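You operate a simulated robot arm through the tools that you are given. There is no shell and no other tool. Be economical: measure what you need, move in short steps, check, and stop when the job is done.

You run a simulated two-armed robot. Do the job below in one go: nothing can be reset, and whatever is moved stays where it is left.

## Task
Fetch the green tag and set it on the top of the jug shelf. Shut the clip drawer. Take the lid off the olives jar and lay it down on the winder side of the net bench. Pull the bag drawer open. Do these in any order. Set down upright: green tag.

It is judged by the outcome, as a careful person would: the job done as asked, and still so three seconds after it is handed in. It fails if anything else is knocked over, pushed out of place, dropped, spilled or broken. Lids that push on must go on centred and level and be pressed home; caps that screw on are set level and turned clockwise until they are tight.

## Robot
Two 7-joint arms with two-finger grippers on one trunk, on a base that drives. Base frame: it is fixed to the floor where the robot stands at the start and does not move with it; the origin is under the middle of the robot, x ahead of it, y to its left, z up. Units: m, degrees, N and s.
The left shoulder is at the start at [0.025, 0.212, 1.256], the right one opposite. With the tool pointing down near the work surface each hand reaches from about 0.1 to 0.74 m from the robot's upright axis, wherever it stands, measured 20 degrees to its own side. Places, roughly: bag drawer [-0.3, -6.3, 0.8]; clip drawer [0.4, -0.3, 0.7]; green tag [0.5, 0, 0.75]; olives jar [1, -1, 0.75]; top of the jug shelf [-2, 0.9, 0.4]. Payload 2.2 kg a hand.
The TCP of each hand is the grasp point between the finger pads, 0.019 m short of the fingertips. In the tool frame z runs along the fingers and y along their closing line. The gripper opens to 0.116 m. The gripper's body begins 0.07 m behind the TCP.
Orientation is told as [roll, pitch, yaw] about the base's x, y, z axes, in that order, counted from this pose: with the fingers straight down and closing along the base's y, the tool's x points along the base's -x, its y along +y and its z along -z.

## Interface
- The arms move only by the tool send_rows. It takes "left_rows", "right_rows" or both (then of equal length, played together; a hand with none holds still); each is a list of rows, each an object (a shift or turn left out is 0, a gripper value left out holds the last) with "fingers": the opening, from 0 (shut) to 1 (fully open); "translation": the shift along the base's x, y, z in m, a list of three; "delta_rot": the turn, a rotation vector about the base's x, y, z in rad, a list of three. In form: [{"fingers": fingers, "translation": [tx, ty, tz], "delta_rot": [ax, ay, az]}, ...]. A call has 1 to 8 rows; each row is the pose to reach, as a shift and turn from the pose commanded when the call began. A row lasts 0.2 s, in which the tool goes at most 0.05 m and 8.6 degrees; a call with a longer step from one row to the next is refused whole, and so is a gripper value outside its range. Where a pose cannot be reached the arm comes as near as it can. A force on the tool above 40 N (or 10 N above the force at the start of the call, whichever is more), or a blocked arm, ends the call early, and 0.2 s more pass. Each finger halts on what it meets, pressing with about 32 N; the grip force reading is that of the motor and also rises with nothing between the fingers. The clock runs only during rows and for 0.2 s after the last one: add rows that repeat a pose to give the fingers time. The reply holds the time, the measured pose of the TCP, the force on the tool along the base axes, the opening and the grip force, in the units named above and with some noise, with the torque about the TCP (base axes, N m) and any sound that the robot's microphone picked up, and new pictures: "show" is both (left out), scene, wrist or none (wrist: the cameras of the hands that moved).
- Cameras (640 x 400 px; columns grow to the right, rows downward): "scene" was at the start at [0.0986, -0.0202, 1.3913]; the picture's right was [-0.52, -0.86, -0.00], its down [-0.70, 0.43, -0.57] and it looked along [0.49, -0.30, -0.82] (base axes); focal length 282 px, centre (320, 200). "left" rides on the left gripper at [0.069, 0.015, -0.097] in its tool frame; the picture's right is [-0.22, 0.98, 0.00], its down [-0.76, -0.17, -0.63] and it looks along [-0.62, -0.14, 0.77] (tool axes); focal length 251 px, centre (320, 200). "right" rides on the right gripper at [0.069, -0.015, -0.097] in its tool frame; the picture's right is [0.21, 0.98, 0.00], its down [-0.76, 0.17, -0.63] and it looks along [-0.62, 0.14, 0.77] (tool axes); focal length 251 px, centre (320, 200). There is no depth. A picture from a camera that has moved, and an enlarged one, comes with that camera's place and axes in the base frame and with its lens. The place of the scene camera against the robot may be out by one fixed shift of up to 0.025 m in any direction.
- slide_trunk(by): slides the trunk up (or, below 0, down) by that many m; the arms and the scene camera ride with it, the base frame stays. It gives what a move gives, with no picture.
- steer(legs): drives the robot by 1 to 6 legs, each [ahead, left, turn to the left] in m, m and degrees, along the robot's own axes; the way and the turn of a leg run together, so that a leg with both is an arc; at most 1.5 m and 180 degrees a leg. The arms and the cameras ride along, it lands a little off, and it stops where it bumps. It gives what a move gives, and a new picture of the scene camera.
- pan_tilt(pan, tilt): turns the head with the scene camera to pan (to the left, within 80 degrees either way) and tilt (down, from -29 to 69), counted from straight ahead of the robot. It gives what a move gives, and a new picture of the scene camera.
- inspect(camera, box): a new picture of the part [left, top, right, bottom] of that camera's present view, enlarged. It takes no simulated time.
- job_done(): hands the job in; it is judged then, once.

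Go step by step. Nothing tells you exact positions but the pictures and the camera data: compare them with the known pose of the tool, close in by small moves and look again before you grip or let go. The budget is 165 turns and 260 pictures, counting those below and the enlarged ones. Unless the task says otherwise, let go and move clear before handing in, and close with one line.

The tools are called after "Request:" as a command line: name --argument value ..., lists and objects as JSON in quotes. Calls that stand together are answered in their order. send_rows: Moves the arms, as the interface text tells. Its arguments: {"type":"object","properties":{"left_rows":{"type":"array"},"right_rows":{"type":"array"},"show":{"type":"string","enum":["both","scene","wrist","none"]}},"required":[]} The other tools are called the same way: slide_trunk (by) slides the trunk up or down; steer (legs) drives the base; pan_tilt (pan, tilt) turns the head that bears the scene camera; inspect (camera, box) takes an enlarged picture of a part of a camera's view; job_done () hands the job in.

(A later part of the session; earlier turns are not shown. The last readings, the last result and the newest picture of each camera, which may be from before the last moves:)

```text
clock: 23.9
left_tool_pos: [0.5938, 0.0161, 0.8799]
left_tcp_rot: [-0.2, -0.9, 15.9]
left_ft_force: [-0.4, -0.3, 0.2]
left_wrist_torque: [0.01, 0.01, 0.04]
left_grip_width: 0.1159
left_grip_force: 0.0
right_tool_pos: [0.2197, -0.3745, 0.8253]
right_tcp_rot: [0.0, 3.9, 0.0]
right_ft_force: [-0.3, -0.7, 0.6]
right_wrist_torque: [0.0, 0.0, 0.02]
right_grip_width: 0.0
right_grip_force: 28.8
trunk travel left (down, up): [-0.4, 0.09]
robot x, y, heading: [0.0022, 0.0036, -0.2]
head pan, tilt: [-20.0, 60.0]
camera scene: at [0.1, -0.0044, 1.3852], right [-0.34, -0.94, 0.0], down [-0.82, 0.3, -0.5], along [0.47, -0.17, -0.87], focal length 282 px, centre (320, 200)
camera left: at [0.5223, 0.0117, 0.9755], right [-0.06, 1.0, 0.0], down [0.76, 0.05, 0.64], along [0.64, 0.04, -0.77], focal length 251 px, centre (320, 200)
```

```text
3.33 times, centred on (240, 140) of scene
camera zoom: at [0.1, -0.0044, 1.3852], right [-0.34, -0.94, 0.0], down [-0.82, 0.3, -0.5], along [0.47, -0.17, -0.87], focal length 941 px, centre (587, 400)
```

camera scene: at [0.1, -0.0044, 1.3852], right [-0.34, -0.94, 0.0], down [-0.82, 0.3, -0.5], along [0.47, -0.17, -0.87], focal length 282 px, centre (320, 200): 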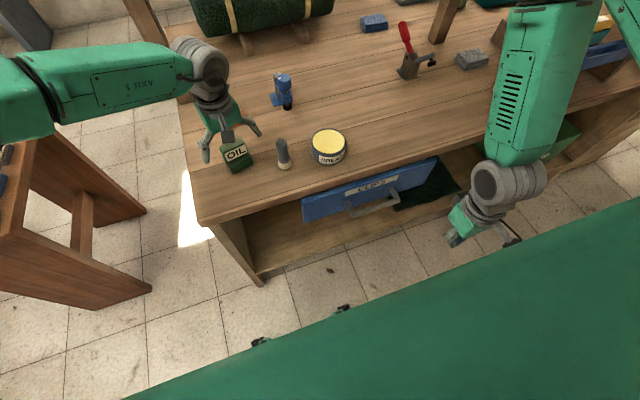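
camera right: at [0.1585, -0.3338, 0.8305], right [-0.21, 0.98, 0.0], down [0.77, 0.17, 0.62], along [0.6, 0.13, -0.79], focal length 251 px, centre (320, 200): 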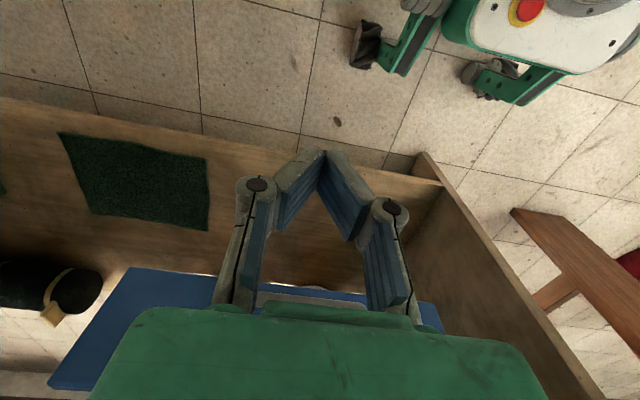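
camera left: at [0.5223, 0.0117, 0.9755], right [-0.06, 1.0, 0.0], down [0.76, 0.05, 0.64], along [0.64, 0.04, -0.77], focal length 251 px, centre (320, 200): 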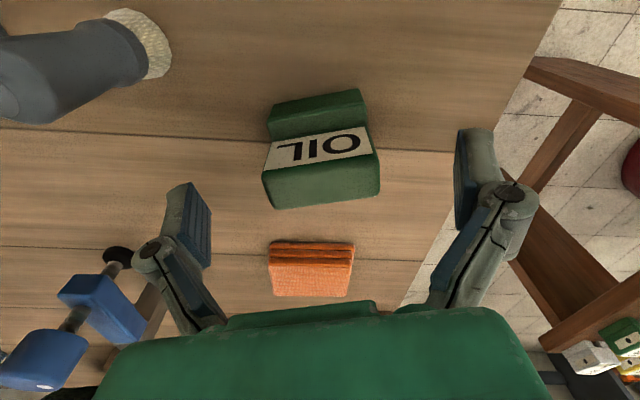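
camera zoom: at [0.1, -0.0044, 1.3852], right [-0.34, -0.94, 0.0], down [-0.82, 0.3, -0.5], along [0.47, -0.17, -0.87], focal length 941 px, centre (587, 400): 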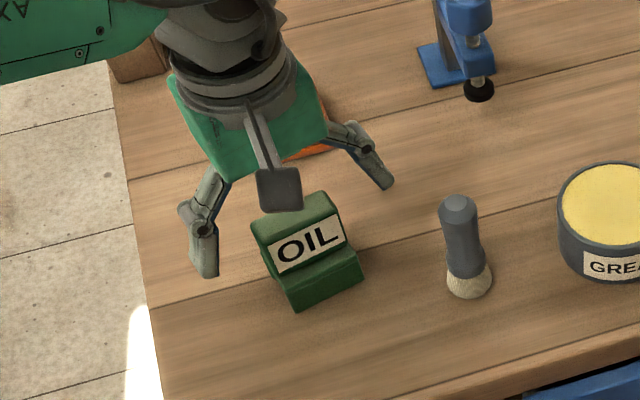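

Well aligned. Descend around the tag.

Request:
send_rows --left_rows '[{"translation": [0.004, 0, -0.012], "delta_rot": [0, 0, -0.02]}, {"translation": [0.004, 0, -0.024], "delta_rot": [0, 0, -0.02]}, {"translation": [0.004, 0, -0.033], "delta_rot": [0, 0, -0.02]}]' --show "wrist"

Request:
inspect --camera "scene" --box '[160, 80, 320, 200]'

```text
clock: 24.7
left_tool_pos: [0.5987, 0.0171, 0.8467]
left_tcp_rot: [-0.2, -0.8, 14.7]
left_ft_force: [-0.2, 0.4, -0.1]
left_wrist_torque: [0.01, 0.0, 0.0]
left_grip_width: 0.1159
left_grip_force: 0.1
right_tool_pos: [0.2199, -0.3748, 0.8244]
right_tcp_rot: [-0.1, 4.0, 0.0]
right_ft_force: [0.5, -0.7, 0.4]
right_wrist_torque: [0.0, -0.01, -0.01]
right_grip_width: 0.0
right_grip_force: 28.0
trunk travel left (down, up): [-0.4, 0.09]
robot x, y, heading: [-0.002, 0.0009, -0.2]
head pan, tilt: [-20.0, 60.0]
camera left: at [0.5265, 0.0144, 0.9418], right [-0.04, 1.0, 0.0], down [0.77, 0.03, 0.64], along [0.64, 0.03, -0.77], focal length 251 px, centre (320, 200)
```

left: 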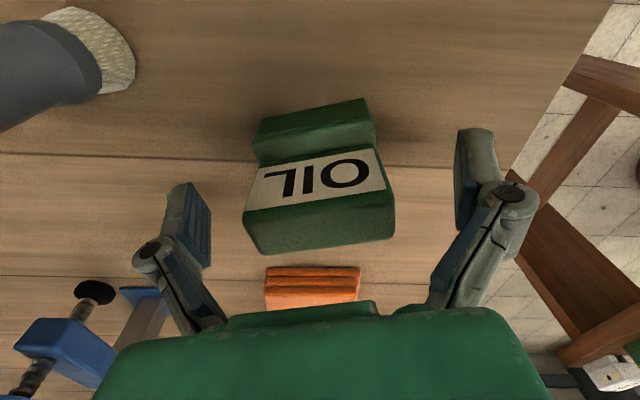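

```text
3.33 times, centred on (240, 140) of scene
camera zoom: at [0.1002, -0.0047, 1.3852], right [-0.34, -0.94, 0.0], down [-0.82, 0.3, -0.5], along [0.47, -0.17, -0.87], focal length 941 px, centre (587, 400)
```

zoom: 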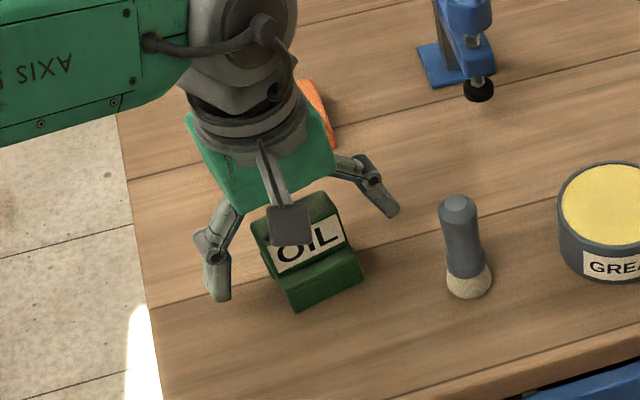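

Fingers straddle the tag about 2.5 cm below its top. Lower another 1 cm and close.

Request:
send_rows --left_rows '[{"translation": [0, 0, -0.01]}, {"translation": [0, 0, -0.01], "fingers": 0.6}, {"translation": [0, 0, -0.01], "fingers": 0}, {"translation": [0, 0, -0.01]}, {"translation": [0, 0, -0.01]}, {"translation": [0, 0, -0.01]}]' --show "both"

```text
clock: 26.1
left_tool_pos: [0.5973, 0.0161, 0.8364]
left_tcp_rot: [-0.2, -0.8, 14.7]
left_ft_force: [-0.4, -0.7, -1.0]
left_wrist_torque: [0.01, 0.02, 0.01]
left_grip_width: 0.0574
left_grip_force: 32.2
right_tool_pos: [0.2201, -0.375, 0.8265]
right_tcp_rot: [0.0, 3.9, 0.0]
right_ft_force: [-0.3, 0.4, -0.3]
right_wrist_torque: [-0.03, -0.02, -0.01]
right_grip_width: 0.0
right_grip_force: 28.6
trunk travel left (down, up): [-0.4, 0.09]
robot x, y, heading: [-0.0013, 0.0005, 0.1]
head pan, tilt: [-20.0, 60.0]
camera scene: at [0.1001, -0.0046, 1.3852], right [-0.34, -0.94, 0.0], down [-0.82, 0.3, -0.5], along [0.47, -0.17, -0.87], focal length 282 px, centre (320, 200)
camera left: at [0.5264, 0.0138, 0.9321], right [-0.04, 1.0, 0.0], down [0.77, 0.03, 0.64], along [0.64, 0.03, -0.77], focal length 251 px, centre (320, 200)
```

scene: 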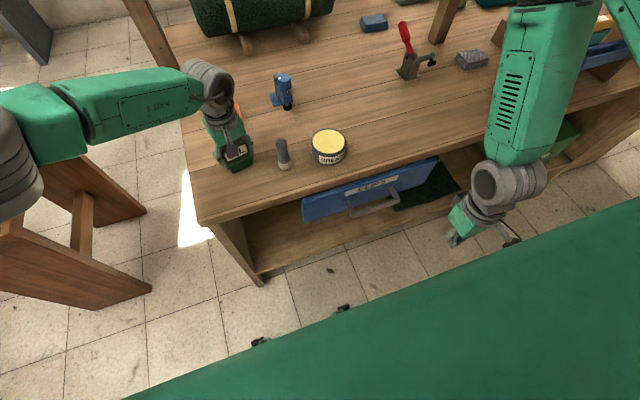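
left: 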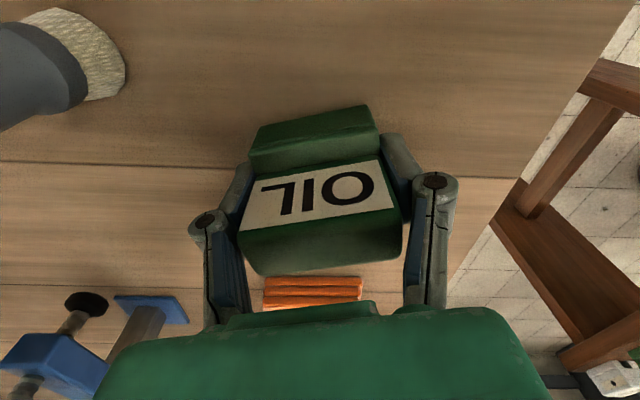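

Gripped firmly (57 mm). Lift straight up and retract both hands.

Request:
send_rows --left_rows '[{"translation": [0, 0, 0.03]}, {"translation": [0, 0, 0.07]}, {"translation": [0, 0, 0.11]}, {"translation": [-0.03, 0, 0.14]}, {"translation": [-0.07, 0, 0.16]}, {"translation": [-0.11, 0, 0.18]}, {"translation": [-0.15, 0, 0.18]}, {"translation": [-0.19, 0.02, 0.18]}]' --right_rows '[{"translation": [0, 0, 0.03]}, {"translation": [0, 0, 0.07]}, {"translation": [0, 0, 0.11]}, {"translation": [0, 0, 0.14]}, {"translation": [0, 0, 0.16]}, {"translation": [0, 0, 0.18]}, {"translation": [0, 0, 0.18]}, {"translation": [0, 0, 0.18]}]' --show "both"

Request:
pan_tilt --pan 0 --tilt 35

```text
clock: 27.9
left_tool_pos: [0.4058, 0.0335, 1.0162]
left_tcp_rot: [-0.2, -0.8, 14.7]
left_ft_force: [0.0, -0.3, -0.7]
left_wrist_torque: [-0.01, 0.02, -0.01]
left_grip_width: 0.0574
left_grip_force: 31.8
right_tool_pos: [0.2587, -0.3924, 1.0001]
right_tcp_rot: [-0.2, 4.0, 0.0]
right_ft_force: [0.7, -0.1, 0.2]
right_wrist_torque: [-0.01, -0.02, 0.0]
right_grip_width: 0.0
right_grip_force: 28.8
right hand out of reach, approached as far as the arm can: row 2, 3, 4, 5, 6, 7, 8
trunk travel left (down, up): [-0.4, 0.09]
robot x, y, heading: [0.0013, -0.0005, -0.1]
head pan, tilt: [-20.0, 60.0]
camera scene: at [0.0979, -0.0038, 1.3854], right [-0.34, -0.94, 0.0], down [-0.81, 0.3, -0.5], along [0.47, -0.17, -0.87], focal length 282 px, centre (320, 200)
camera right: at [0.1954, -0.4086, 1.1016], right [-0.21, 0.98, 0.01], down [0.8, 0.17, 0.58], along [0.56, 0.13, -0.82], focal length 251 px, centre (320, 200)
camera left: at [0.3324, 0.0316, 1.112], right [-0.04, 1.0, 0.0], down [0.76, 0.03, 0.64], along [0.64, 0.03, -0.77], focal length 251 px, centre (320, 200)
```

scene: 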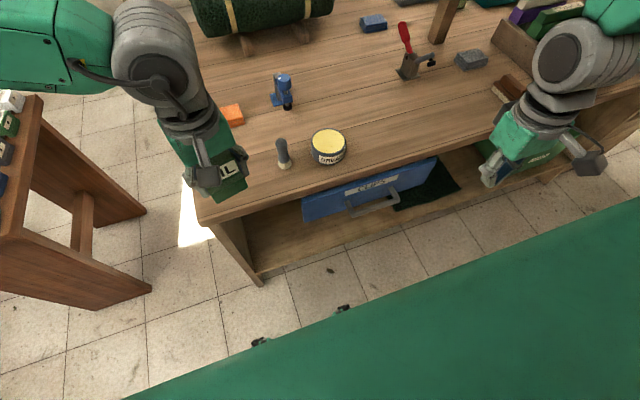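
right: 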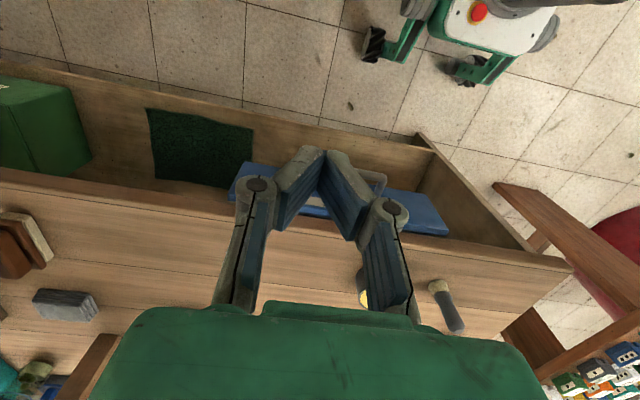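
left: 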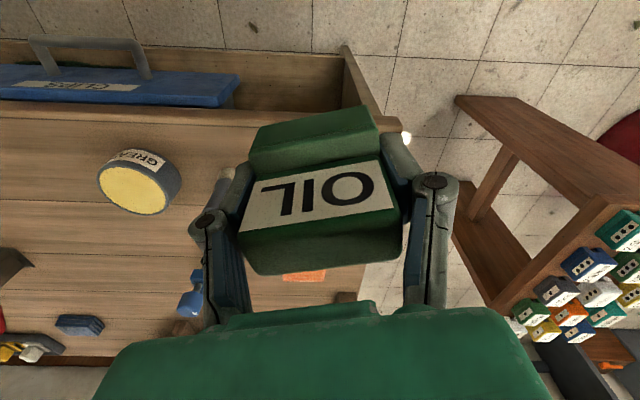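

```text
clock: 28.8
left_tool_pos: [0.4066, 0.0336, 1.0153]
left_tcp_rot: [-0.2, -0.7, 14.8]
left_ft_force: [0.4, -1.3, 0.3]
left_wrist_torque: [0.02, -0.04, -0.03]
left_grip_width: 0.0575
left_grip_force: 32.1
right_tool_pos: [0.2601, -0.3921, 1.0009]
right_tcp_rot: [0.0, 4.0, 0.0]
right_ft_force: [0.8, 0.2, 0.3]
right_wrist_torque: [0.0, -0.01, -0.02]
right_grip_width: 0.0002
right_grip_force: 28.4
trunk travel left (down, up): [-0.4, 0.09]
robot x, y, heading: [0.0021, 0.0022, -0.1]
head pan, tilt: [0.0, 35.0]
camera scene: at [0.1247, 0.0187, 1.4194], right [0.0, -1.0, 0.0], down [-0.58, 0.0, -0.82], along [0.82, 0.0, -0.58], focal length 282 px, centre (320, 200)
```

scene: 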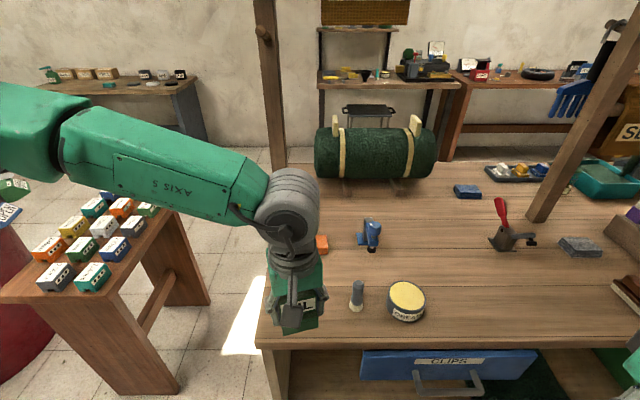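

The tag is held. I'll turn left in place and look for the jug shelf around [-2, 0.9].

Request:
steer --legs '[[-0.1, 0, 0], [0, 0, 90]]'

Request:
pan_tilt --pan 75 --tilt 30

```text
clock: 33.7
left_tool_pos: [-0.1317, 0.4058, 1.0149]
left_tcp_rot: [0.0, -0.8, 104.2]
left_ft_force: [0.3, 0.1, -0.2]
left_wrist_torque: [-0.04, -0.04, 0.0]
left_grip_width: 0.0572
left_grip_force: 32.4
right_tool_pos: [0.2931, 0.2559, 1.0001]
right_tcp_rot: [0.0, 4.0, 89.4]
right_ft_force: [-0.6, 0.2, 0.1]
right_wrist_torque: [0.0, -0.01, 0.01]
right_grip_width: 0.0001
right_grip_force: 28.5
trunk travel left (down, up): [-0.4, 0.09]
robot x, y, heading: [-0.1031, -0.0007, 89.2]
head pan, tilt: [0.0, 35.0]
camera scene: at [-0.1062, 0.1529, 1.4195], right [1.0, -0.01, 0.0], down [-0.01, -0.58, -0.82], along [0.01, 0.82, -0.58], focal length 282 px, centre (320, 200)
```

scene: 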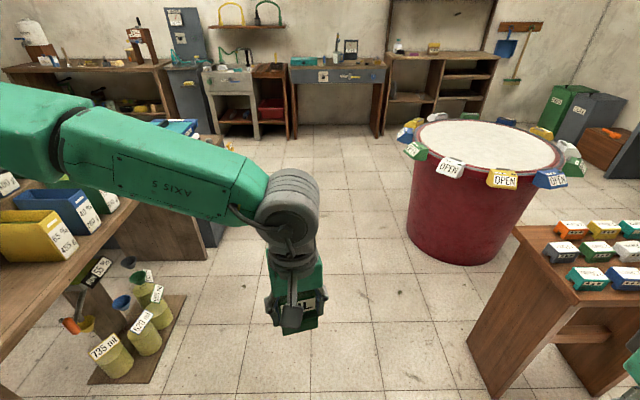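

```text
clock: 35.2
left_tool_pos: [-0.1325, 0.4031, 1.0169]
left_tcp_rot: [-0.3, -1.0, 104.3]
left_ft_force: [0.5, 0.8, -0.6]
left_wrist_torque: [0.03, 0.01, -0.01]
left_grip_width: 0.0573
left_grip_force: 32.3
right_tool_pos: [0.2923, 0.2537, 1.0012]
right_tcp_rot: [-0.1, 3.9, 89.4]
right_ft_force: [-0.6, 0.1, 0.1]
right_wrist_torque: [-0.02, -0.02, 0.01]
right_grip_width: 0.0
right_grip_force: 28.8
trunk travel left (down, up): [-0.4, 0.09]
robot x, y, heading: [-0.1032, 0.0022, 89.0]
head pan, tilt: [75.0, 30.0]
camera scene: at [-0.1951, 0.0895, 1.4277], right [0.27, 0.96, 0.0], down [0.48, -0.14, -0.87], along [-0.83, 0.23, -0.5], focal length 282 px, centre (320, 200)
```

scene: 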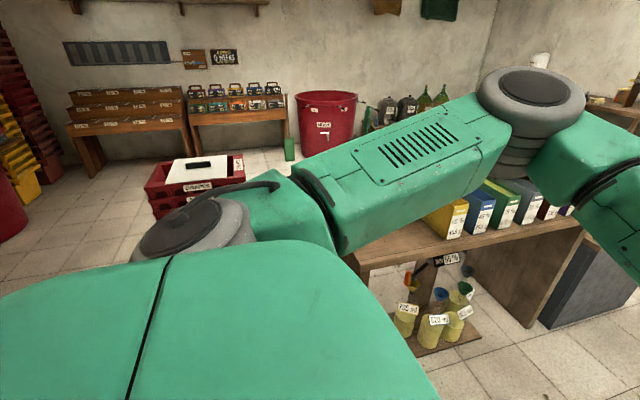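

The target direction is blocked by my arm; turning further left to face it.

Request:
steer --legs '[[0, 0, 75]]'

Request:
pan_tilt --pan 0 --tilt 20

```text
clock: 38.8
left_tool_pos: [-0.5, 0.081, 1.018]
left_tcp_rot: [-0.1, -0.9, 178.4]
left_ft_force: [0.1, -0.2, -0.6]
left_wrist_torque: [0.03, -0.02, 0.0]
left_grip_width: 0.0576
left_grip_force: 32.4
right_tool_pos: [-0.24, 0.4492, 1.0015]
right_tcp_rot: [-0.1, 3.8, 163.7]
right_ft_force: [0.0, -0.5, 0.4]
right_wrist_torque: [0.0, 0.02, -0.02]
right_grip_width: 0.0
right_grip_force: 28.2
trunk travel left (down, up): [-0.4, 0.09]
robot x, y, heading: [-0.1077, -0.002, 163.5]
head pan, tilt: [75.0, 30.0]
camera scene: at [-0.199, -0.0415, 1.4277], right [-0.85, 0.52, 0.0], down [0.26, 0.42, -0.87], along [-0.45, -0.74, -0.5], focal length 282 px, centre (320, 200)
```

scene: 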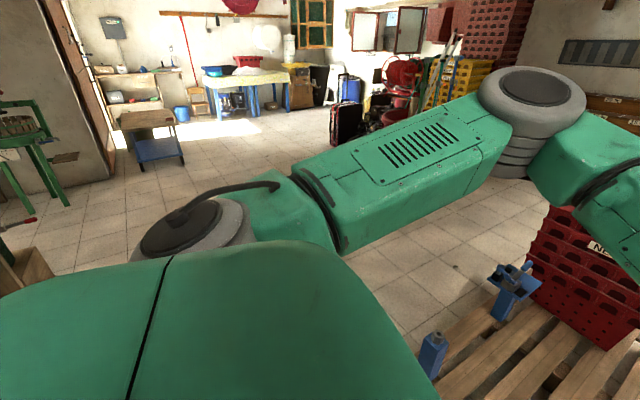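

```text
clock: 40.3
left_tool_pos: [-0.4972, 0.0802, 1.0185]
left_tcp_rot: [-0.2, -1.1, 178.4]
left_ft_force: [1.0, -1.0, -1.2]
left_wrist_torque: [-0.01, 0.0, 0.0]
left_grip_width: 0.0577
left_grip_force: 32.0
right_tool_pos: [-0.2368, 0.4479, 1.0004]
right_tcp_rot: [-0.1, 3.6, 163.5]
right_ft_force: [-0.5, -0.2, -0.8]
right_wrist_torque: [0.02, 0.03, 0.0]
right_grip_width: 0.0
right_grip_force: 28.4
trunk travel left (down, up): [-0.4, 0.09]
robot x, y, heading: [-0.1001, -0.0012, 163.4]
head pan, tilt: [0.0, 20.0]
camera scene: at [-0.241, 0.0621, 1.4433], right [0.28, 0.96, 0.0], down [0.33, -0.1, -0.94], along [-0.9, 0.27, -0.35], focal length 282 px, centre (320, 200)
```

scene: 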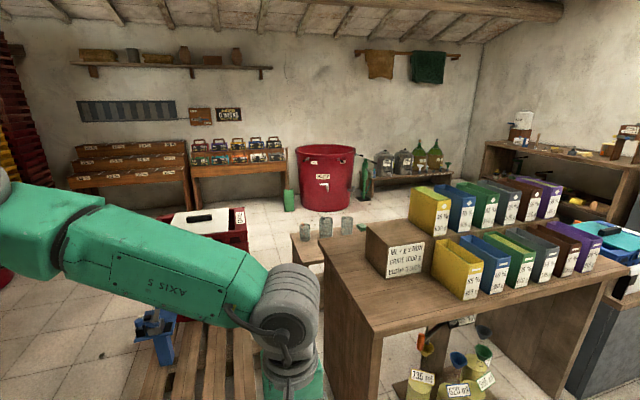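

Request:
inspect --camera "scene" --box '[240, 120, 480, 280]'

Request:
inspect --camera "scene" --box '[60, 100, 300, 260]'

```text
2.50 times, centred on (360, 200) of scene
camera zoom: at [-0.241, 0.0621, 1.4433], right [0.28, 0.96, 0.0], down [0.33, -0.1, -0.94], along [-0.9, 0.27, -0.35], focal length 706 px, centre (220, 200)
```

zoom: 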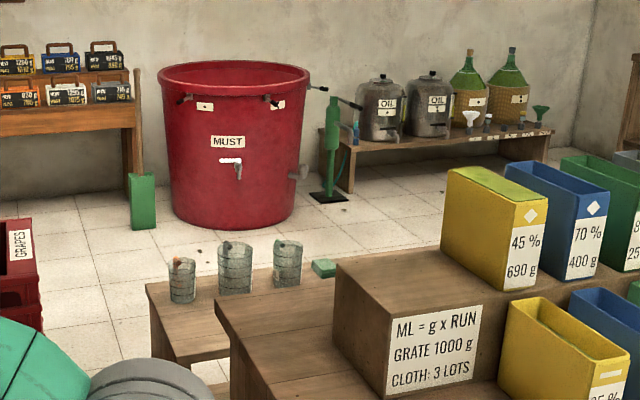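

```text
2.50 times, centred on (180, 180) of scene
camera zoom: at [-0.241, 0.0621, 1.4433], right [0.28, 0.96, 0.0], down [0.33, -0.1, -0.94], along [-0.9, 0.27, -0.35], focal length 706 px, centre (670, 250)
```

zoom: 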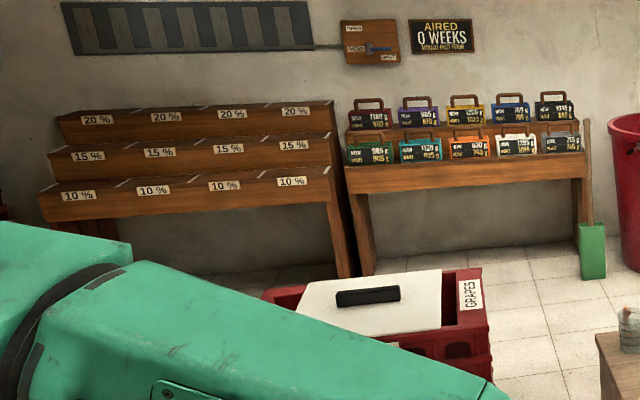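

The jug shelf is the low shelf with three glass jugs behind the bin bench, around (-2.1, 0.8). The direct way is blocked by a pallet and the bench, so I'll go round by the +y side of the grey cabinet.

Request:
steer --legs '[[0, 0, -73.5], [1.3, 0.05, 0], [1.3, 0, 0]]'

Request:
pan_tilt --pan 60 --tilt 30

```text
clock: 56.1
left_tool_pos: [-0.2482, 3.0135, 1.0182]
left_tcp_rot: [-0.2, -1.1, 105.1]
left_ft_force: [-0.6, 0.0, -1.3]
left_wrist_torque: [0.02, 0.02, -0.01]
left_grip_width: 0.0575
left_grip_force: 32.2
right_tool_pos: [0.1783, 2.8692, 1.0011]
right_tcp_rot: [-0.2, 3.8, 90.2]
right_ft_force: [0.2, 0.0, 0.7]
right_wrist_torque: [0.0, -0.02, -0.04]
right_grip_width: 0.0001
right_grip_force: 28.1
trunk travel left (down, up): [-0.4, 0.09]
robot x, y, heading: [-0.2101, 2.6094, 90.2]
head pan, tilt: [0.0, 20.0]
camera scene: at [-0.2185, 2.7703, 1.4434], right [1.0, 0.0, 0.0], down [0.0, -0.35, -0.94], along [0.0, 0.94, -0.35], focal length 282 px, centre (320, 200)
```

scene: 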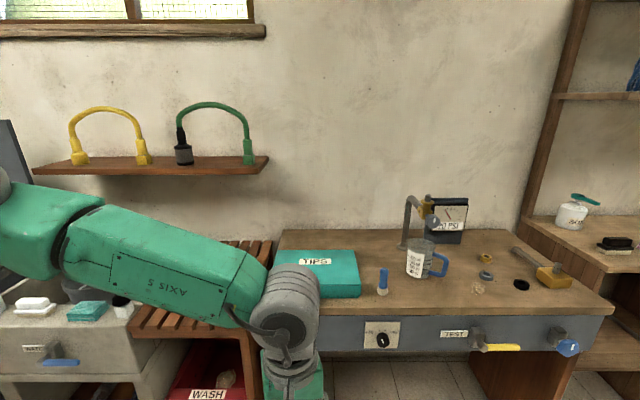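

```text
clock: 57.4
left_tool_pos: [-0.2499, 3.0106, 1.0192]
left_tcp_rot: [-0.4, -1.3, 105.0]
left_ft_force: [-0.2, -0.4, 0.1]
left_wrist_torque: [0.0, 0.01, -0.01]
left_grip_width: 0.0576
left_grip_force: 32.1
right_tool_pos: [0.1774, 2.8663, 1.0033]
right_tcp_rot: [-0.2, 3.6, 90.3]
right_ft_force: [0.2, -0.2, -0.8]
right_wrist_torque: [-0.01, -0.01, 0.03]
right_grip_width: 0.0001
right_grip_force: 28.5
trunk travel left (down, up): [-0.4, 0.09]
robot x, y, heading: [-0.2144, 2.6096, 90.0]
head pan, tilt: [60.0, 30.0]
camera scene: at [-0.2977, 2.7226, 1.4276], right [0.5, 0.87, 0.0], down [0.43, -0.25, -0.87], along [-0.75, 0.43, -0.5], focal length 282 px, centre (320, 200)
```

scene: 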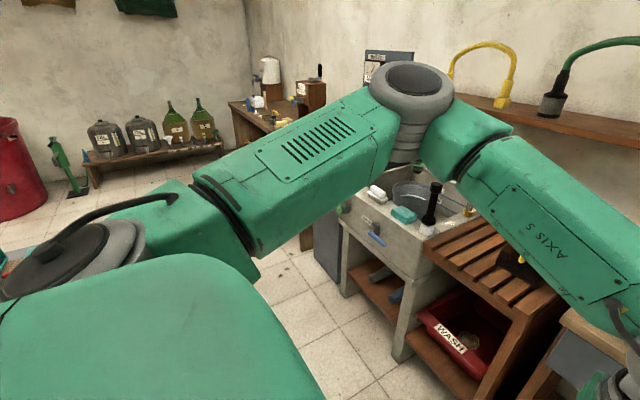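

Clear enough to turn; turning left to face -x.

Request:
steer --legs '[[0, 0, 90]]'

Request:
pan_tilt --pan 35 --tilt 30

```text
clock: 61.6
left_tool_pos: [-0.6118, 2.5883, 1.0184]
left_tcp_rot: [-0.3, -1.1, -166.5]
left_ft_force: [-0.4, -0.1, -0.6]
left_wrist_torque: [0.0, 0.0, 0.01]
left_grip_width: 0.0576
left_grip_force: 31.8
right_tool_pos: [-0.4573, 3.0113, 1.0014]
right_tcp_rot: [-0.2, 3.6, 178.7]
right_ft_force: [-0.1, 0.6, -0.1]
right_wrist_torque: [-0.03, 0.0, -0.03]
right_grip_width: 0.0
right_grip_force: 28.2
trunk travel left (down, up): [-0.4, 0.09]
robot x, y, heading: [-0.2148, 2.6113, 178.4]
head pan, tilt: [60.0, 30.0]
camera scene: at [-0.3116, 2.5606, 1.4276], right [-0.85, 0.52, 0.0], down [0.26, 0.42, -0.87], along [-0.45, -0.74, -0.5], focal length 282 px, centre (320, 200)
```

scene: 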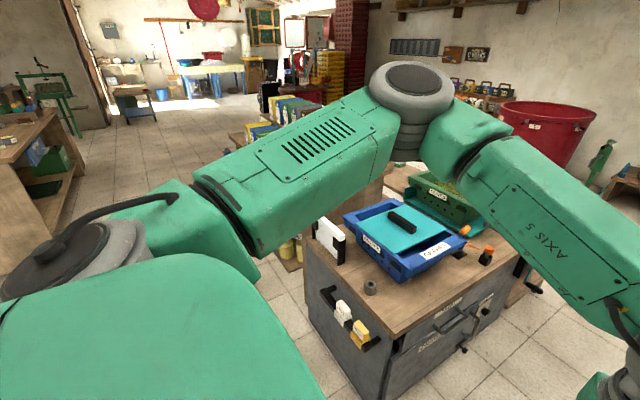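

```text
clock: 62.5
left_tool_pos: [-0.6096, 2.5874, 1.0202]
left_tcp_rot: [-0.3, -1.4, -166.6]
left_ft_force: [0.5, -0.5, -0.9]
left_wrist_torque: [-0.01, 0.0, -0.01]
left_grip_width: 0.0573
left_grip_force: 32.2
right_tool_pos: [-0.4566, 3.0123, 1.0027]
right_tcp_rot: [-0.3, 3.1, 178.7]
right_ft_force: [-0.6, 1.0, -0.1]
right_wrist_torque: [0.0, 0.0, -0.04]
right_grip_width: 0.0
right_grip_force: 28.4
trunk travel left (down, up): [-0.4, 0.09]
robot x, y, heading: [-0.2134, 2.6149, 178.4]
head pan, tilt: [35.0, 30.0]
camera scene: at [-0.3396, 2.5869, 1.4275], right [-0.55, 0.83, 0.0], down [0.42, 0.28, -0.86], along [-0.72, -0.48, -0.5], focal length 282 px, centre (320, 200)
```

scene: 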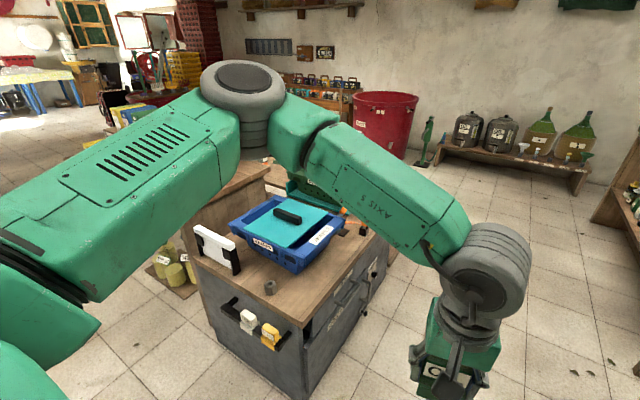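

The way past the cabinet is clear. Drive ahead along y≈2.72 and look left toward the jug shelf.

Request:
steer --legs '[[0, -0.12, 0], [1.4, 0, 0]]'

Request:
pan_tilt --pan 60 --tilt 30

```text
clock: 70.2
left_tool_pos: [-1.9949, 2.6983, 1.0171]
left_tcp_rot: [-1.9, -0.8, -166.0]
left_ft_force: [-1.5, -0.8, -0.3]
left_wrist_torque: [0.08, -0.18, 0.01]
left_grip_width: 0.0577
left_grip_force: 31.6
right_tool_pos: [-1.8344, 3.1224, 1.0133]
right_tcp_rot: [-1.8, 4.2, 179.0]
right_ft_force: [2.7, 0.0, -0.4]
right_wrist_torque: [0.01, 0.18, 0.0]
right_grip_width: 0.0004
right_grip_force: 28.5
trunk travel left (down, up): [-0.4, 0.09]
robot x, y, heading: [-1.5937, 2.7567, 178.7]
head pan, tilt: [35.0, 30.0]
camera scene: at [-1.7242, 2.6729, 1.423], right [-0.56, 0.83, 0.03], down [0.42, 0.31, -0.85], along [-0.71, -0.46, -0.52], focal length 282 px, centre (320, 200)
```

scene: 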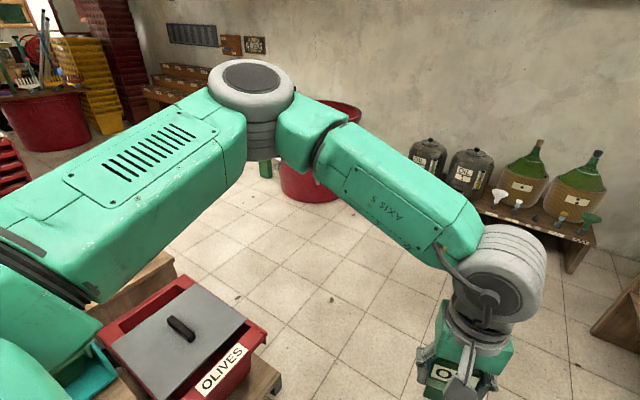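

```text
clock: 71.1
left_tool_pos: [-1.99, 2.7062, 1.0203]
left_tcp_rot: [-1.1, -1.3, -165.9]
left_ft_force: [0.8, -0.4, -0.4]
left_wrist_torque: [0.02, -0.06, 0.01]
left_grip_width: 0.0576
left_grip_force: 31.7
right_tool_pos: [-1.8247, 3.1292, 1.0078]
right_tcp_rot: [-0.9, 4.3, 179.2]
right_ft_force: [2.2, -0.4, -0.1]
right_wrist_torque: [0.03, 0.15, 0.03]
right_grip_width: 0.0
right_grip_force: 28.1
trunk travel left (down, up): [-0.4, 0.09]
robot x, y, heading: [-1.5915, 2.7503, 178.6]
head pan, tilt: [60.0, 30.0]
camera scene: at [-1.6934, 2.6443, 1.4231], right [-0.85, 0.52, 0.01], down [0.27, 0.46, -0.85], along [-0.45, -0.72, -0.53], focal length 282 px, centre (320, 200)
```

scene: 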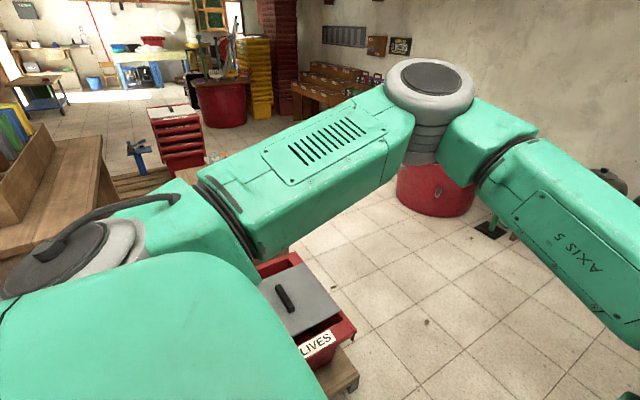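

I've passed the cabinet. The jug shelf lies to the left behind the arm; drive further to x≈-2.7 and turn to face -y.

Request:
steer --legs '[[1.1, 0, 0], [0, 0, 80]]'

Request:
pan_tilt --pan 30 --tilt 35

```text
clock: 80.1
left_tool_pos: [-2.705, 2.3856, 1.0221]
left_tcp_rot: [-1.7, -1.1, -87.8]
left_ft_force: [1.2, -0.2, -0.7]
left_wrist_torque: [0.09, 0.09, 0.0]
left_grip_width: 0.0574
left_grip_force: 32.4
right_tool_pos: [-3.0893, 2.6294, 1.015]
right_tcp_rot: [-1.9, 3.5, -102.9]
right_ft_force: [2.1, 1.1, -0.3]
right_wrist_torque: [-0.1, 0.12, 0.02]
right_grip_width: 0.0001
right_grip_force: 28.6
trunk travel left (down, up): [-0.4, 0.09]
robot x, y, heading: [-2.674, 2.7844, -103.1]
head pan, tilt: [60.0, 30.0]
camera scene: at [-2.5805, 2.6901, 1.4238], right [-0.69, -0.73, 0.01], down [-0.39, 0.35, -0.85], along [0.61, -0.59, -0.53], focal length 282 px, centre (320, 200)
```

scene: 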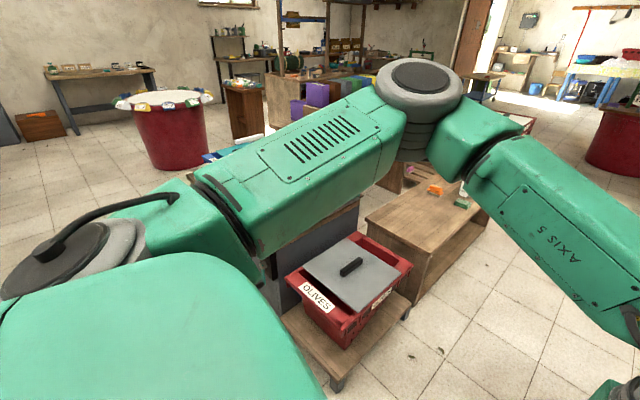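

```text
clock: 81.1
left_tool_pos: [-2.7077, 2.3884, 1.0226]
left_tcp_rot: [-1.0, -1.3, -87.7]
left_ft_force: [1.0, -0.6, -1.0]
left_wrist_torque: [0.1, 0.1, -0.01]
left_grip_width: 0.0577
left_grip_force: 32.1
right_tool_pos: [-3.0928, 2.6323, 1.0098]
right_tcp_rot: [-1.2, 3.5, -102.5]
right_ft_force: [1.9, 0.8, 0.6]
right_wrist_torque: [-0.09, 0.13, 0.02]
right_grip_width: 0.0
right_grip_force: 28.3
trunk travel left (down, up): [-0.4, 0.09]
robot x, y, heading: [-2.6696, 2.7825, -103.3]
head pan, tilt: [30.0, 35.0]
camera scene: at [-2.621, 2.6678, 1.4175], right [-0.96, -0.29, 0.02], down [-0.19, 0.56, -0.81], along [0.22, -0.78, -0.59], focal length 282 px, centre (320, 200)
```

scene: 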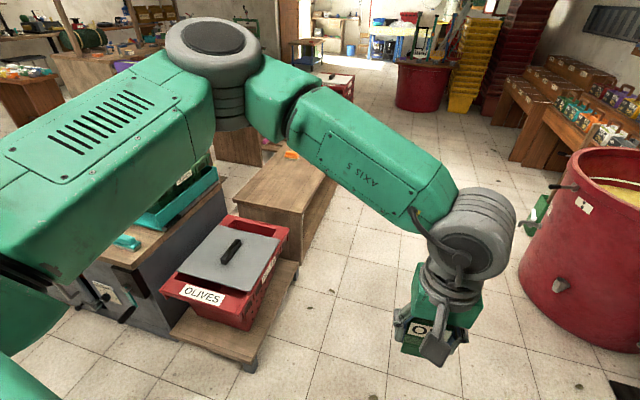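

The jug shelf is the low wooden bench past the OLIVES crate, spanning about x -2.3..-1.75, y 0.5..1.6. Drive down along its -x side.

Request:
steer --legs '[[0, 0, 13], [0, -0.12, 0], [1.3, 0, 0]]'

Request:
pan_tilt --pan 75 --tilt 50

```text
clock: 89.1
left_tool_pos: [-2.7456, 1.1137, 1.0229]
left_tcp_rot: [-1.5, -1.1, -75.8]
left_ft_force: [1.9, -0.5, -0.7]
left_wrist_torque: [0.05, 0.2, -0.02]
left_grip_width: 0.0571
left_grip_force: 32.4
right_tool_pos: [-3.1776, 1.2646, 1.0146]
right_tcp_rot: [-2.2, 2.6, -90.7]
right_ft_force: [1.4, 1.1, 0.2]
right_wrist_torque: [-0.11, 0.11, 0.04]
right_grip_width: 0.0
right_grip_force: 28.9
trunk travel left (down, up): [-0.4, 0.09]
robot x, y, heading: [-2.8032, 1.5086, -91.5]
head pan, tilt: [30.0, 35.0]
camera scene: at [-2.7264, 1.4074, 1.4178], right [-0.88, -0.48, 0.02], down [-0.3, 0.51, -0.81], along [0.38, -0.72, -0.59], focal length 282 px, centre (320, 200)
```

scene: 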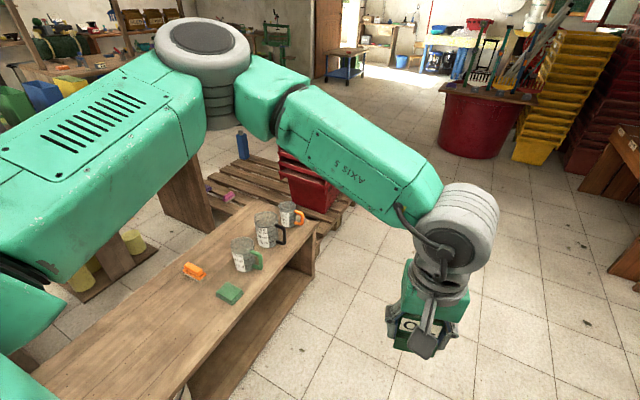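

```text
clock: 90.3
left_tool_pos: [-2.7765, 1.1158, 1.0246]
left_tcp_rot: [-0.1, -1.7, -75.7]
left_ft_force: [-0.6, -0.8, -0.8]
left_wrist_torque: [0.04, -0.03, 0.0]
left_grip_width: 0.0576
left_grip_force: 32.1
right_tool_pos: [-3.2058, 1.2714, 1.0057]
right_tcp_rot: [-0.5, 2.9, -90.7]
right_ft_force: [-0.7, -0.1, 0.3]
right_wrist_torque: [0.01, -0.03, 0.0]
right_grip_width: 0.0002
right_grip_force: 28.2
trunk travel left (down, up): [-0.4, 0.09]
robot x, y, heading: [-2.8052, 1.5069, -91.5]
head pan, tilt: [75.0, 50.0]
camera scene: at [-2.7171, 1.4623, 1.3967], right [-0.28, -0.96, 0.0], down [-0.74, 0.22, -0.63], along [0.6, -0.18, -0.78], focal length 282 px, centre (320, 200)
```

scene: 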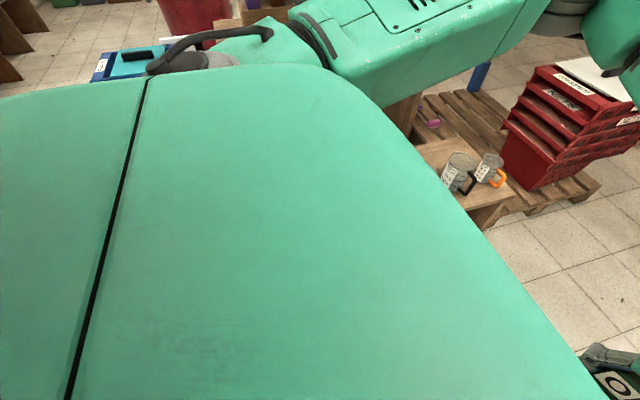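

The jug shelf has three measuring jugs at its far end and free space near (-2.03, 1.2). I'll turn to face it (+x) and line up.

Request:
steer --legs '[[0, 0, 91.5], [0, -0.38, 0]]'

Request:
pan_tilt --pan 0 --tilt 50

```text
clock: 96.7
left_tool_pos: [-2.4014, 1.1465, 1.0263]
left_tcp_rot: [0.5, -1.9, 17.0]
left_ft_force: [0.3, -0.8, 1.2]
left_wrist_torque: [0.1, -0.04, 0.01]
left_grip_width: 0.0575
left_grip_force: 32.0
right_tool_pos: [-2.5355, 0.7115, 1.0012]
right_tcp_rot: [0.2, 2.8, 2.0]
right_ft_force: [0.0, 1.0, 0.1]
right_wrist_torque: [0.01, -0.05, -0.02]
right_grip_width: 0.0
right_grip_force: 28.6
trunk travel left (down, up): [-0.4, 0.09]
robot x, y, heading: [-2.7918, 1.1139, 1.4]
head pan, tilt: [75.0, 50.0]
camera scene: at [-2.7361, 1.2189, 1.3974], right [0.97, -0.24, 0.0], down [-0.18, -0.75, -0.64], along [0.15, 0.62, -0.77], focal length 282 px, centre (320, 200)
```

scene: 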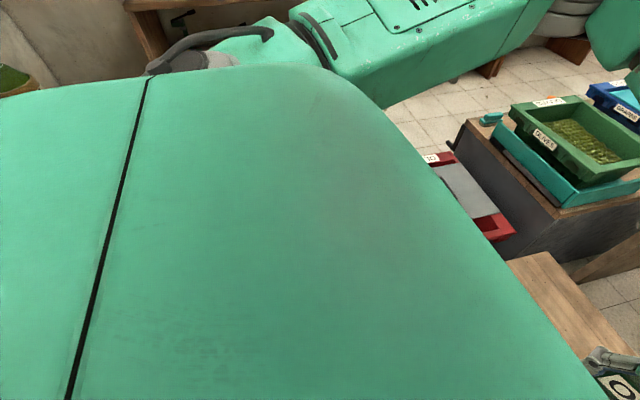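

```text
clock: 98.1
left_tool_pos: [-2.4029, 1.183, 1.0267]
left_tcp_rot: [-0.8, -1.7, 17.1]
left_ft_force: [-0.3, 2.7, -0.5]
left_wrist_torque: [-0.17, 0.06, 0.03]
left_grip_width: 0.0574
left_grip_force: 31.9
right_tool_pos: [-2.5291, 0.7402, 1.0124]
right_tcp_rot: [-1.9, 1.7, 2.3]
right_ft_force: [-1.3, 1.6, 0.2]
right_wrist_torque: [-0.09, -0.08, 0.01]
right_grip_width: 0.0
right_grip_force: 28.5
trunk travel left (down, up): [-0.4, 0.09]
robot x, y, heading: [-2.7863, 1.1248, 1.2]
head pan, tilt: [0.0, 50.0]
camera scene: at [-2.6764, 1.1757, 1.3977], right [0.02, -1.0, 0.02], down [-0.77, -0.03, -0.64], along [0.64, 0.0, -0.77], focal length 282 px, centre (320, 200)
```

scene: 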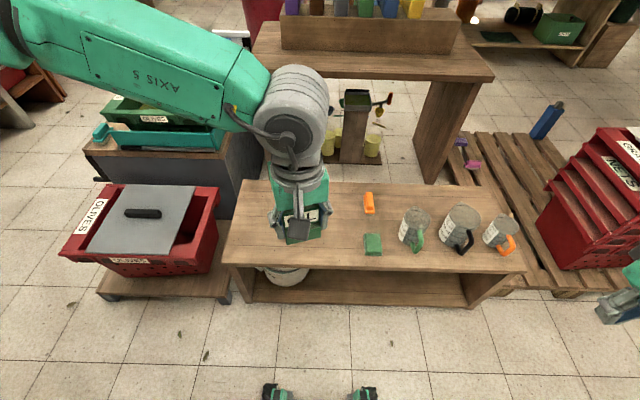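

The shelf front edge is x≈-2.18, back -1.72. I'll move 0.2 m closer, then lower the trunk.

Request:
steer --legs '[[0.2, 0, 0]]'

Request:
slide_trunk --by -0.3

Request:
pan_tilt --pan 5 --tilt 55

```text
clock: 99.7
left_tool_pos: [-2.2045, 1.1291, 1.026]
left_tcp_rot: [1.6, -2.2, 17.0]
left_ft_force: [-0.3, -1.5, -1.0]
left_wrist_torque: [0.04, -0.02, 0.0]
left_grip_width: 0.0575
left_grip_force: 32.0
right_tool_pos: [-2.3203, 0.6872, 0.9937]
right_tcp_rot: [0.4, 1.1, 2.2]
right_ft_force: [0.5, -1.3, 0.1]
right_wrist_torque: [0.04, 0.1, 0.01]
right_grip_width: 0.0
right_grip_force: 28.4
trunk travel left (down, up): [-0.4, 0.09]
robot x, y, heading: [-2.5892, 1.1108, 1.4]
head pan, tilt: [0.0, 50.0]
camera scene: at [-2.4749, 1.0944, 1.3962], right [0.02, -1.0, -0.03], down [-0.77, 0.0, -0.64], along [0.64, 0.04, -0.77], focal length 282 px, centre (320, 200)
```

scene: 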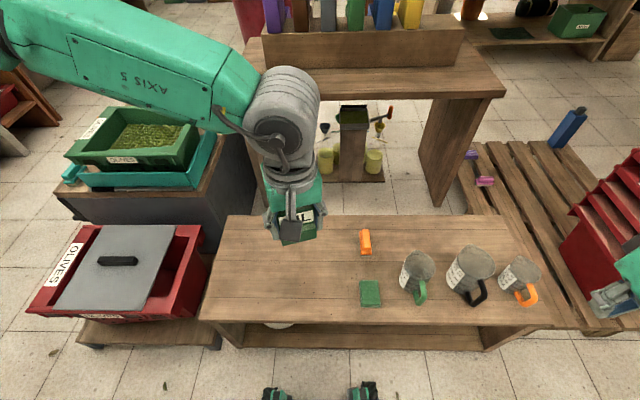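

```text
clock: 102.7
left_tool_pos: [-2.2094, 1.1592, 0.7268]
left_tcp_rot: [-0.2, -1.8, 17.1]
left_ft_force: [0.2, -0.5, 0.0]
left_wrist_torque: [0.06, 0.01, 0.01]
left_grip_width: 0.0574
left_grip_force: 32.0
right_tool_pos: [-2.3292, 0.7175, 0.7074]
right_tcp_rot: [-1.2, 1.4, 2.1]
right_ft_force: [-0.9, 0.7, 0.2]
right_wrist_torque: [0.02, -0.04, -0.01]
right_grip_width: 0.0
right_grip_force: 28.4
trunk travel left (down, up): [-0.1, 0.39]
robot x, y, heading: [-2.5919, 1.1165, 1.5]
head pan, tilt: [0.0, 50.0]
```

```text
clock: 103.4
left_tool_pos: [-2.2095, 1.1859, 0.7263]
left_tcp_rot: [-1.5, -1.5, 17.3]
left_ft_force: [-0.5, 2.1, -1.0]
left_wrist_torque: [-0.15, 0.07, -0.01]
left_grip_width: 0.0574
left_grip_force: 31.6
right_tool_pos: [-2.3238, 0.7395, 0.717]
right_tcp_rot: [-2.9, 0.7, 2.3]
right_ft_force: [-1.7, 2.4, 0.4]
right_wrist_torque: [-0.12, -0.06, -0.01]
right_grip_width: 0.0
right_grip_force: 28.8
trunk travel left (down, up): [-0.1, 0.39]
robot x, y, heading: [-2.5885, 1.1249, 1.6]
head pan, tilt: [5.0, 55.0]
camera scene: at [-2.4844, 1.1807, 1.0907], right [0.12, -0.99, 0.03], down [-0.82, -0.11, -0.57], along [0.57, 0.05, -0.82], focal length 282 px, centre (320, 200)
```

scene: 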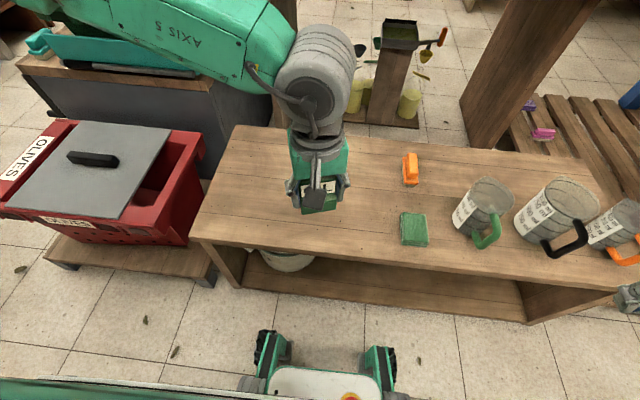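

The robot sways a little after driving; I'll move the left hand slowly over the free area of the shelf and let it settle.

Request:
send_rows --left_rows '[{"translation": [0.035, 0, 0]}, {"translation": [0.07, 0, -0.02]}, {"translation": [0.105, 0.0, -0.05]}, {"translation": [0.14, 0, -0.08]}, {"translation": [0.17, 0, -0.11]}, {"translation": [0.19, 0, -0.14]}, {"translation": [0.19, 0, -0.16]}, {"translation": [0.19, 0, -0.16]}]' --show "both"

```text
clock: 105.2
left_tool_pos: [-2.0199, 1.1482, 0.5682]
left_tcp_rot: [0.4, -2.2, 16.8]
left_ft_force: [-0.7, -1.3, -0.6]
left_wrist_torque: [0.12, -0.04, 0.02]
left_grip_width: 0.0572
left_grip_force: 32.1
right_tool_pos: [-2.3219, 0.6999, 0.7013]
right_tcp_rot: [-0.5, 0.6, 2.0]
right_ft_force: [-0.2, -0.2, -0.9]
right_wrist_torque: [0.08, 0.02, 0.01]
right_grip_width: 0.0001
right_grip_force: 28.3
trunk travel left (down, up): [-0.1, 0.39]
robot x, y, heading: [-2.5907, 1.1093, 1.4]
head pan, tilt: [5.0, 55.0]
camera scene: at [-2.4826, 1.1258, 1.0913], right [0.11, -0.99, -0.01], down [-0.82, -0.08, -0.57], along [0.57, 0.08, -0.82], focal length 282 px, centre (320, 200)
camera left: at [-2.093, 1.1409, 0.6625], right [-0.08, 1.0, 0.02], down [0.75, 0.05, 0.66], along [0.66, 0.06, -0.75], focal length 251 px, centre (320, 200)
```

scene: 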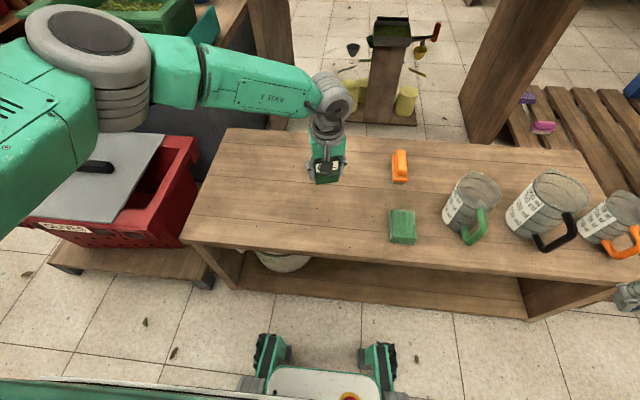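
left: 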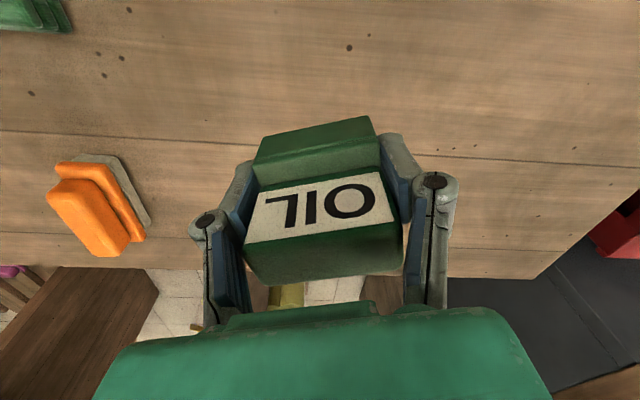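

Level and above free shelf space. Lower further toward the shelf in steps.

Request:
send_rows --left_rows '[{"translation": [-0.01, 0.03, -0.02], "delta_rot": [0, 0.03, 0]}, {"translation": [-0.02, 0.05, -0.04], "delta_rot": [0, 0.03, 0]}, {"translation": [-0.02, 0.05, -0.06], "delta_rot": [0, 0.03, 0]}, {"translation": [-0.02, 0.05, -0.08], "delta_rot": [0, 0.03, 0]}, {"translation": [-0.02, 0.05, -0.08], "delta_rot": [0, 0.03, 0]}]' --show "both"

Request:
inspect --camera "scene" --box '[240, 100, 400, 220]'

```text
clock: 106.4
left_tool_pos: [-2.0402, 1.2243, 0.4854]
left_tcp_rot: [-0.6, -0.2, 17.2]
left_ft_force: [0.9, -0.8, 5.4]
left_wrist_torque: [-0.04, -0.07, 0.01]
left_grip_width: 0.0576
left_grip_force: 32.0
right_tool_pos: [-2.3182, 0.7309, 0.7157]
right_tcp_rot: [-2.7, 0.1, 2.4]
right_ft_force: [-0.5, 0.7, -0.5]
right_wrist_torque: [-0.09, -0.05, 0.04]
right_grip_width: 0.0
right_grip_force: 28.8
trunk travel left (down, up): [-0.1, 0.39]
robot x, y, heading: [-2.5927, 1.1176, 1.5]
head pan, tilt: [5.0, 55.0]
camera scene: at [-2.4841, 1.1615, 1.0914], right [0.11, -0.99, 0.01], down [-0.82, -0.1, -0.57], along [0.57, 0.06, -0.82], focal length 282 px, centre (320, 200)
camera left: at [-2.1111, 1.2187, 0.5821], right [-0.08, 1.0, -0.01], down [0.77, 0.07, 0.64], along [0.63, 0.04, -0.77], focal length 251 px, centre (320, 200)
```

scene: 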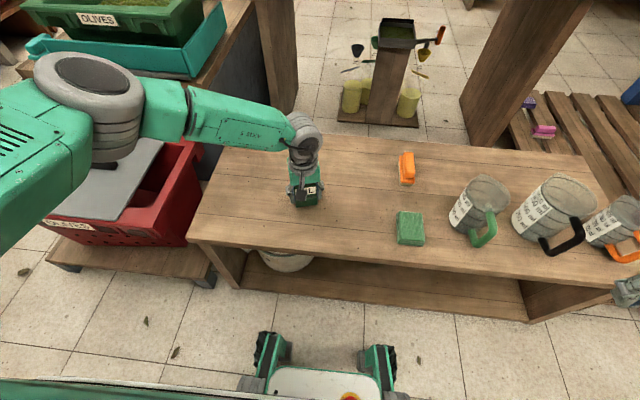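
left: 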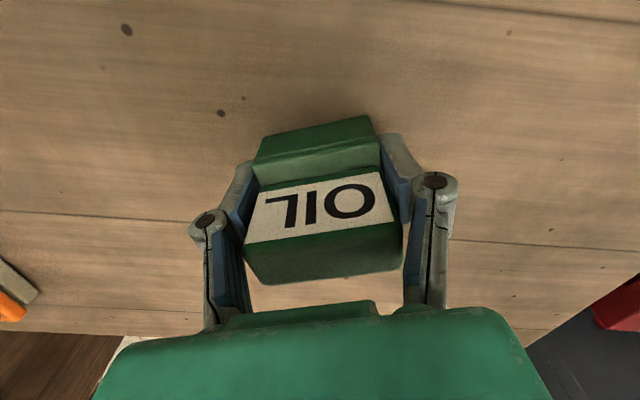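

```text
3.33 times, centred on (320, 160) of scene
camera zoom: at [-2.4841, 1.1615, 1.0914], right [0.11, -0.99, 0.01], down [-0.82, -0.1, -0.57], along [0.57, 0.06, -0.82], focal length 941 px, centre (320, 333)
```

zoom: 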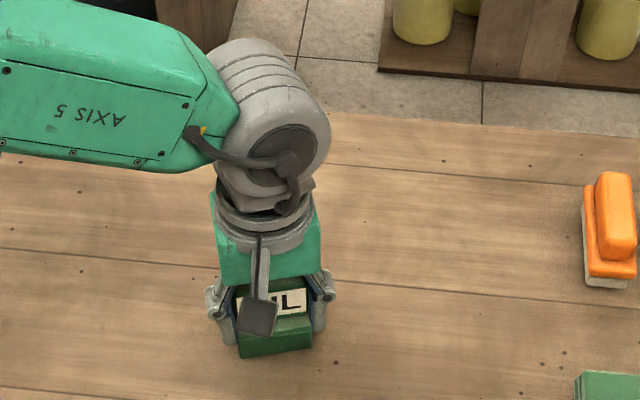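

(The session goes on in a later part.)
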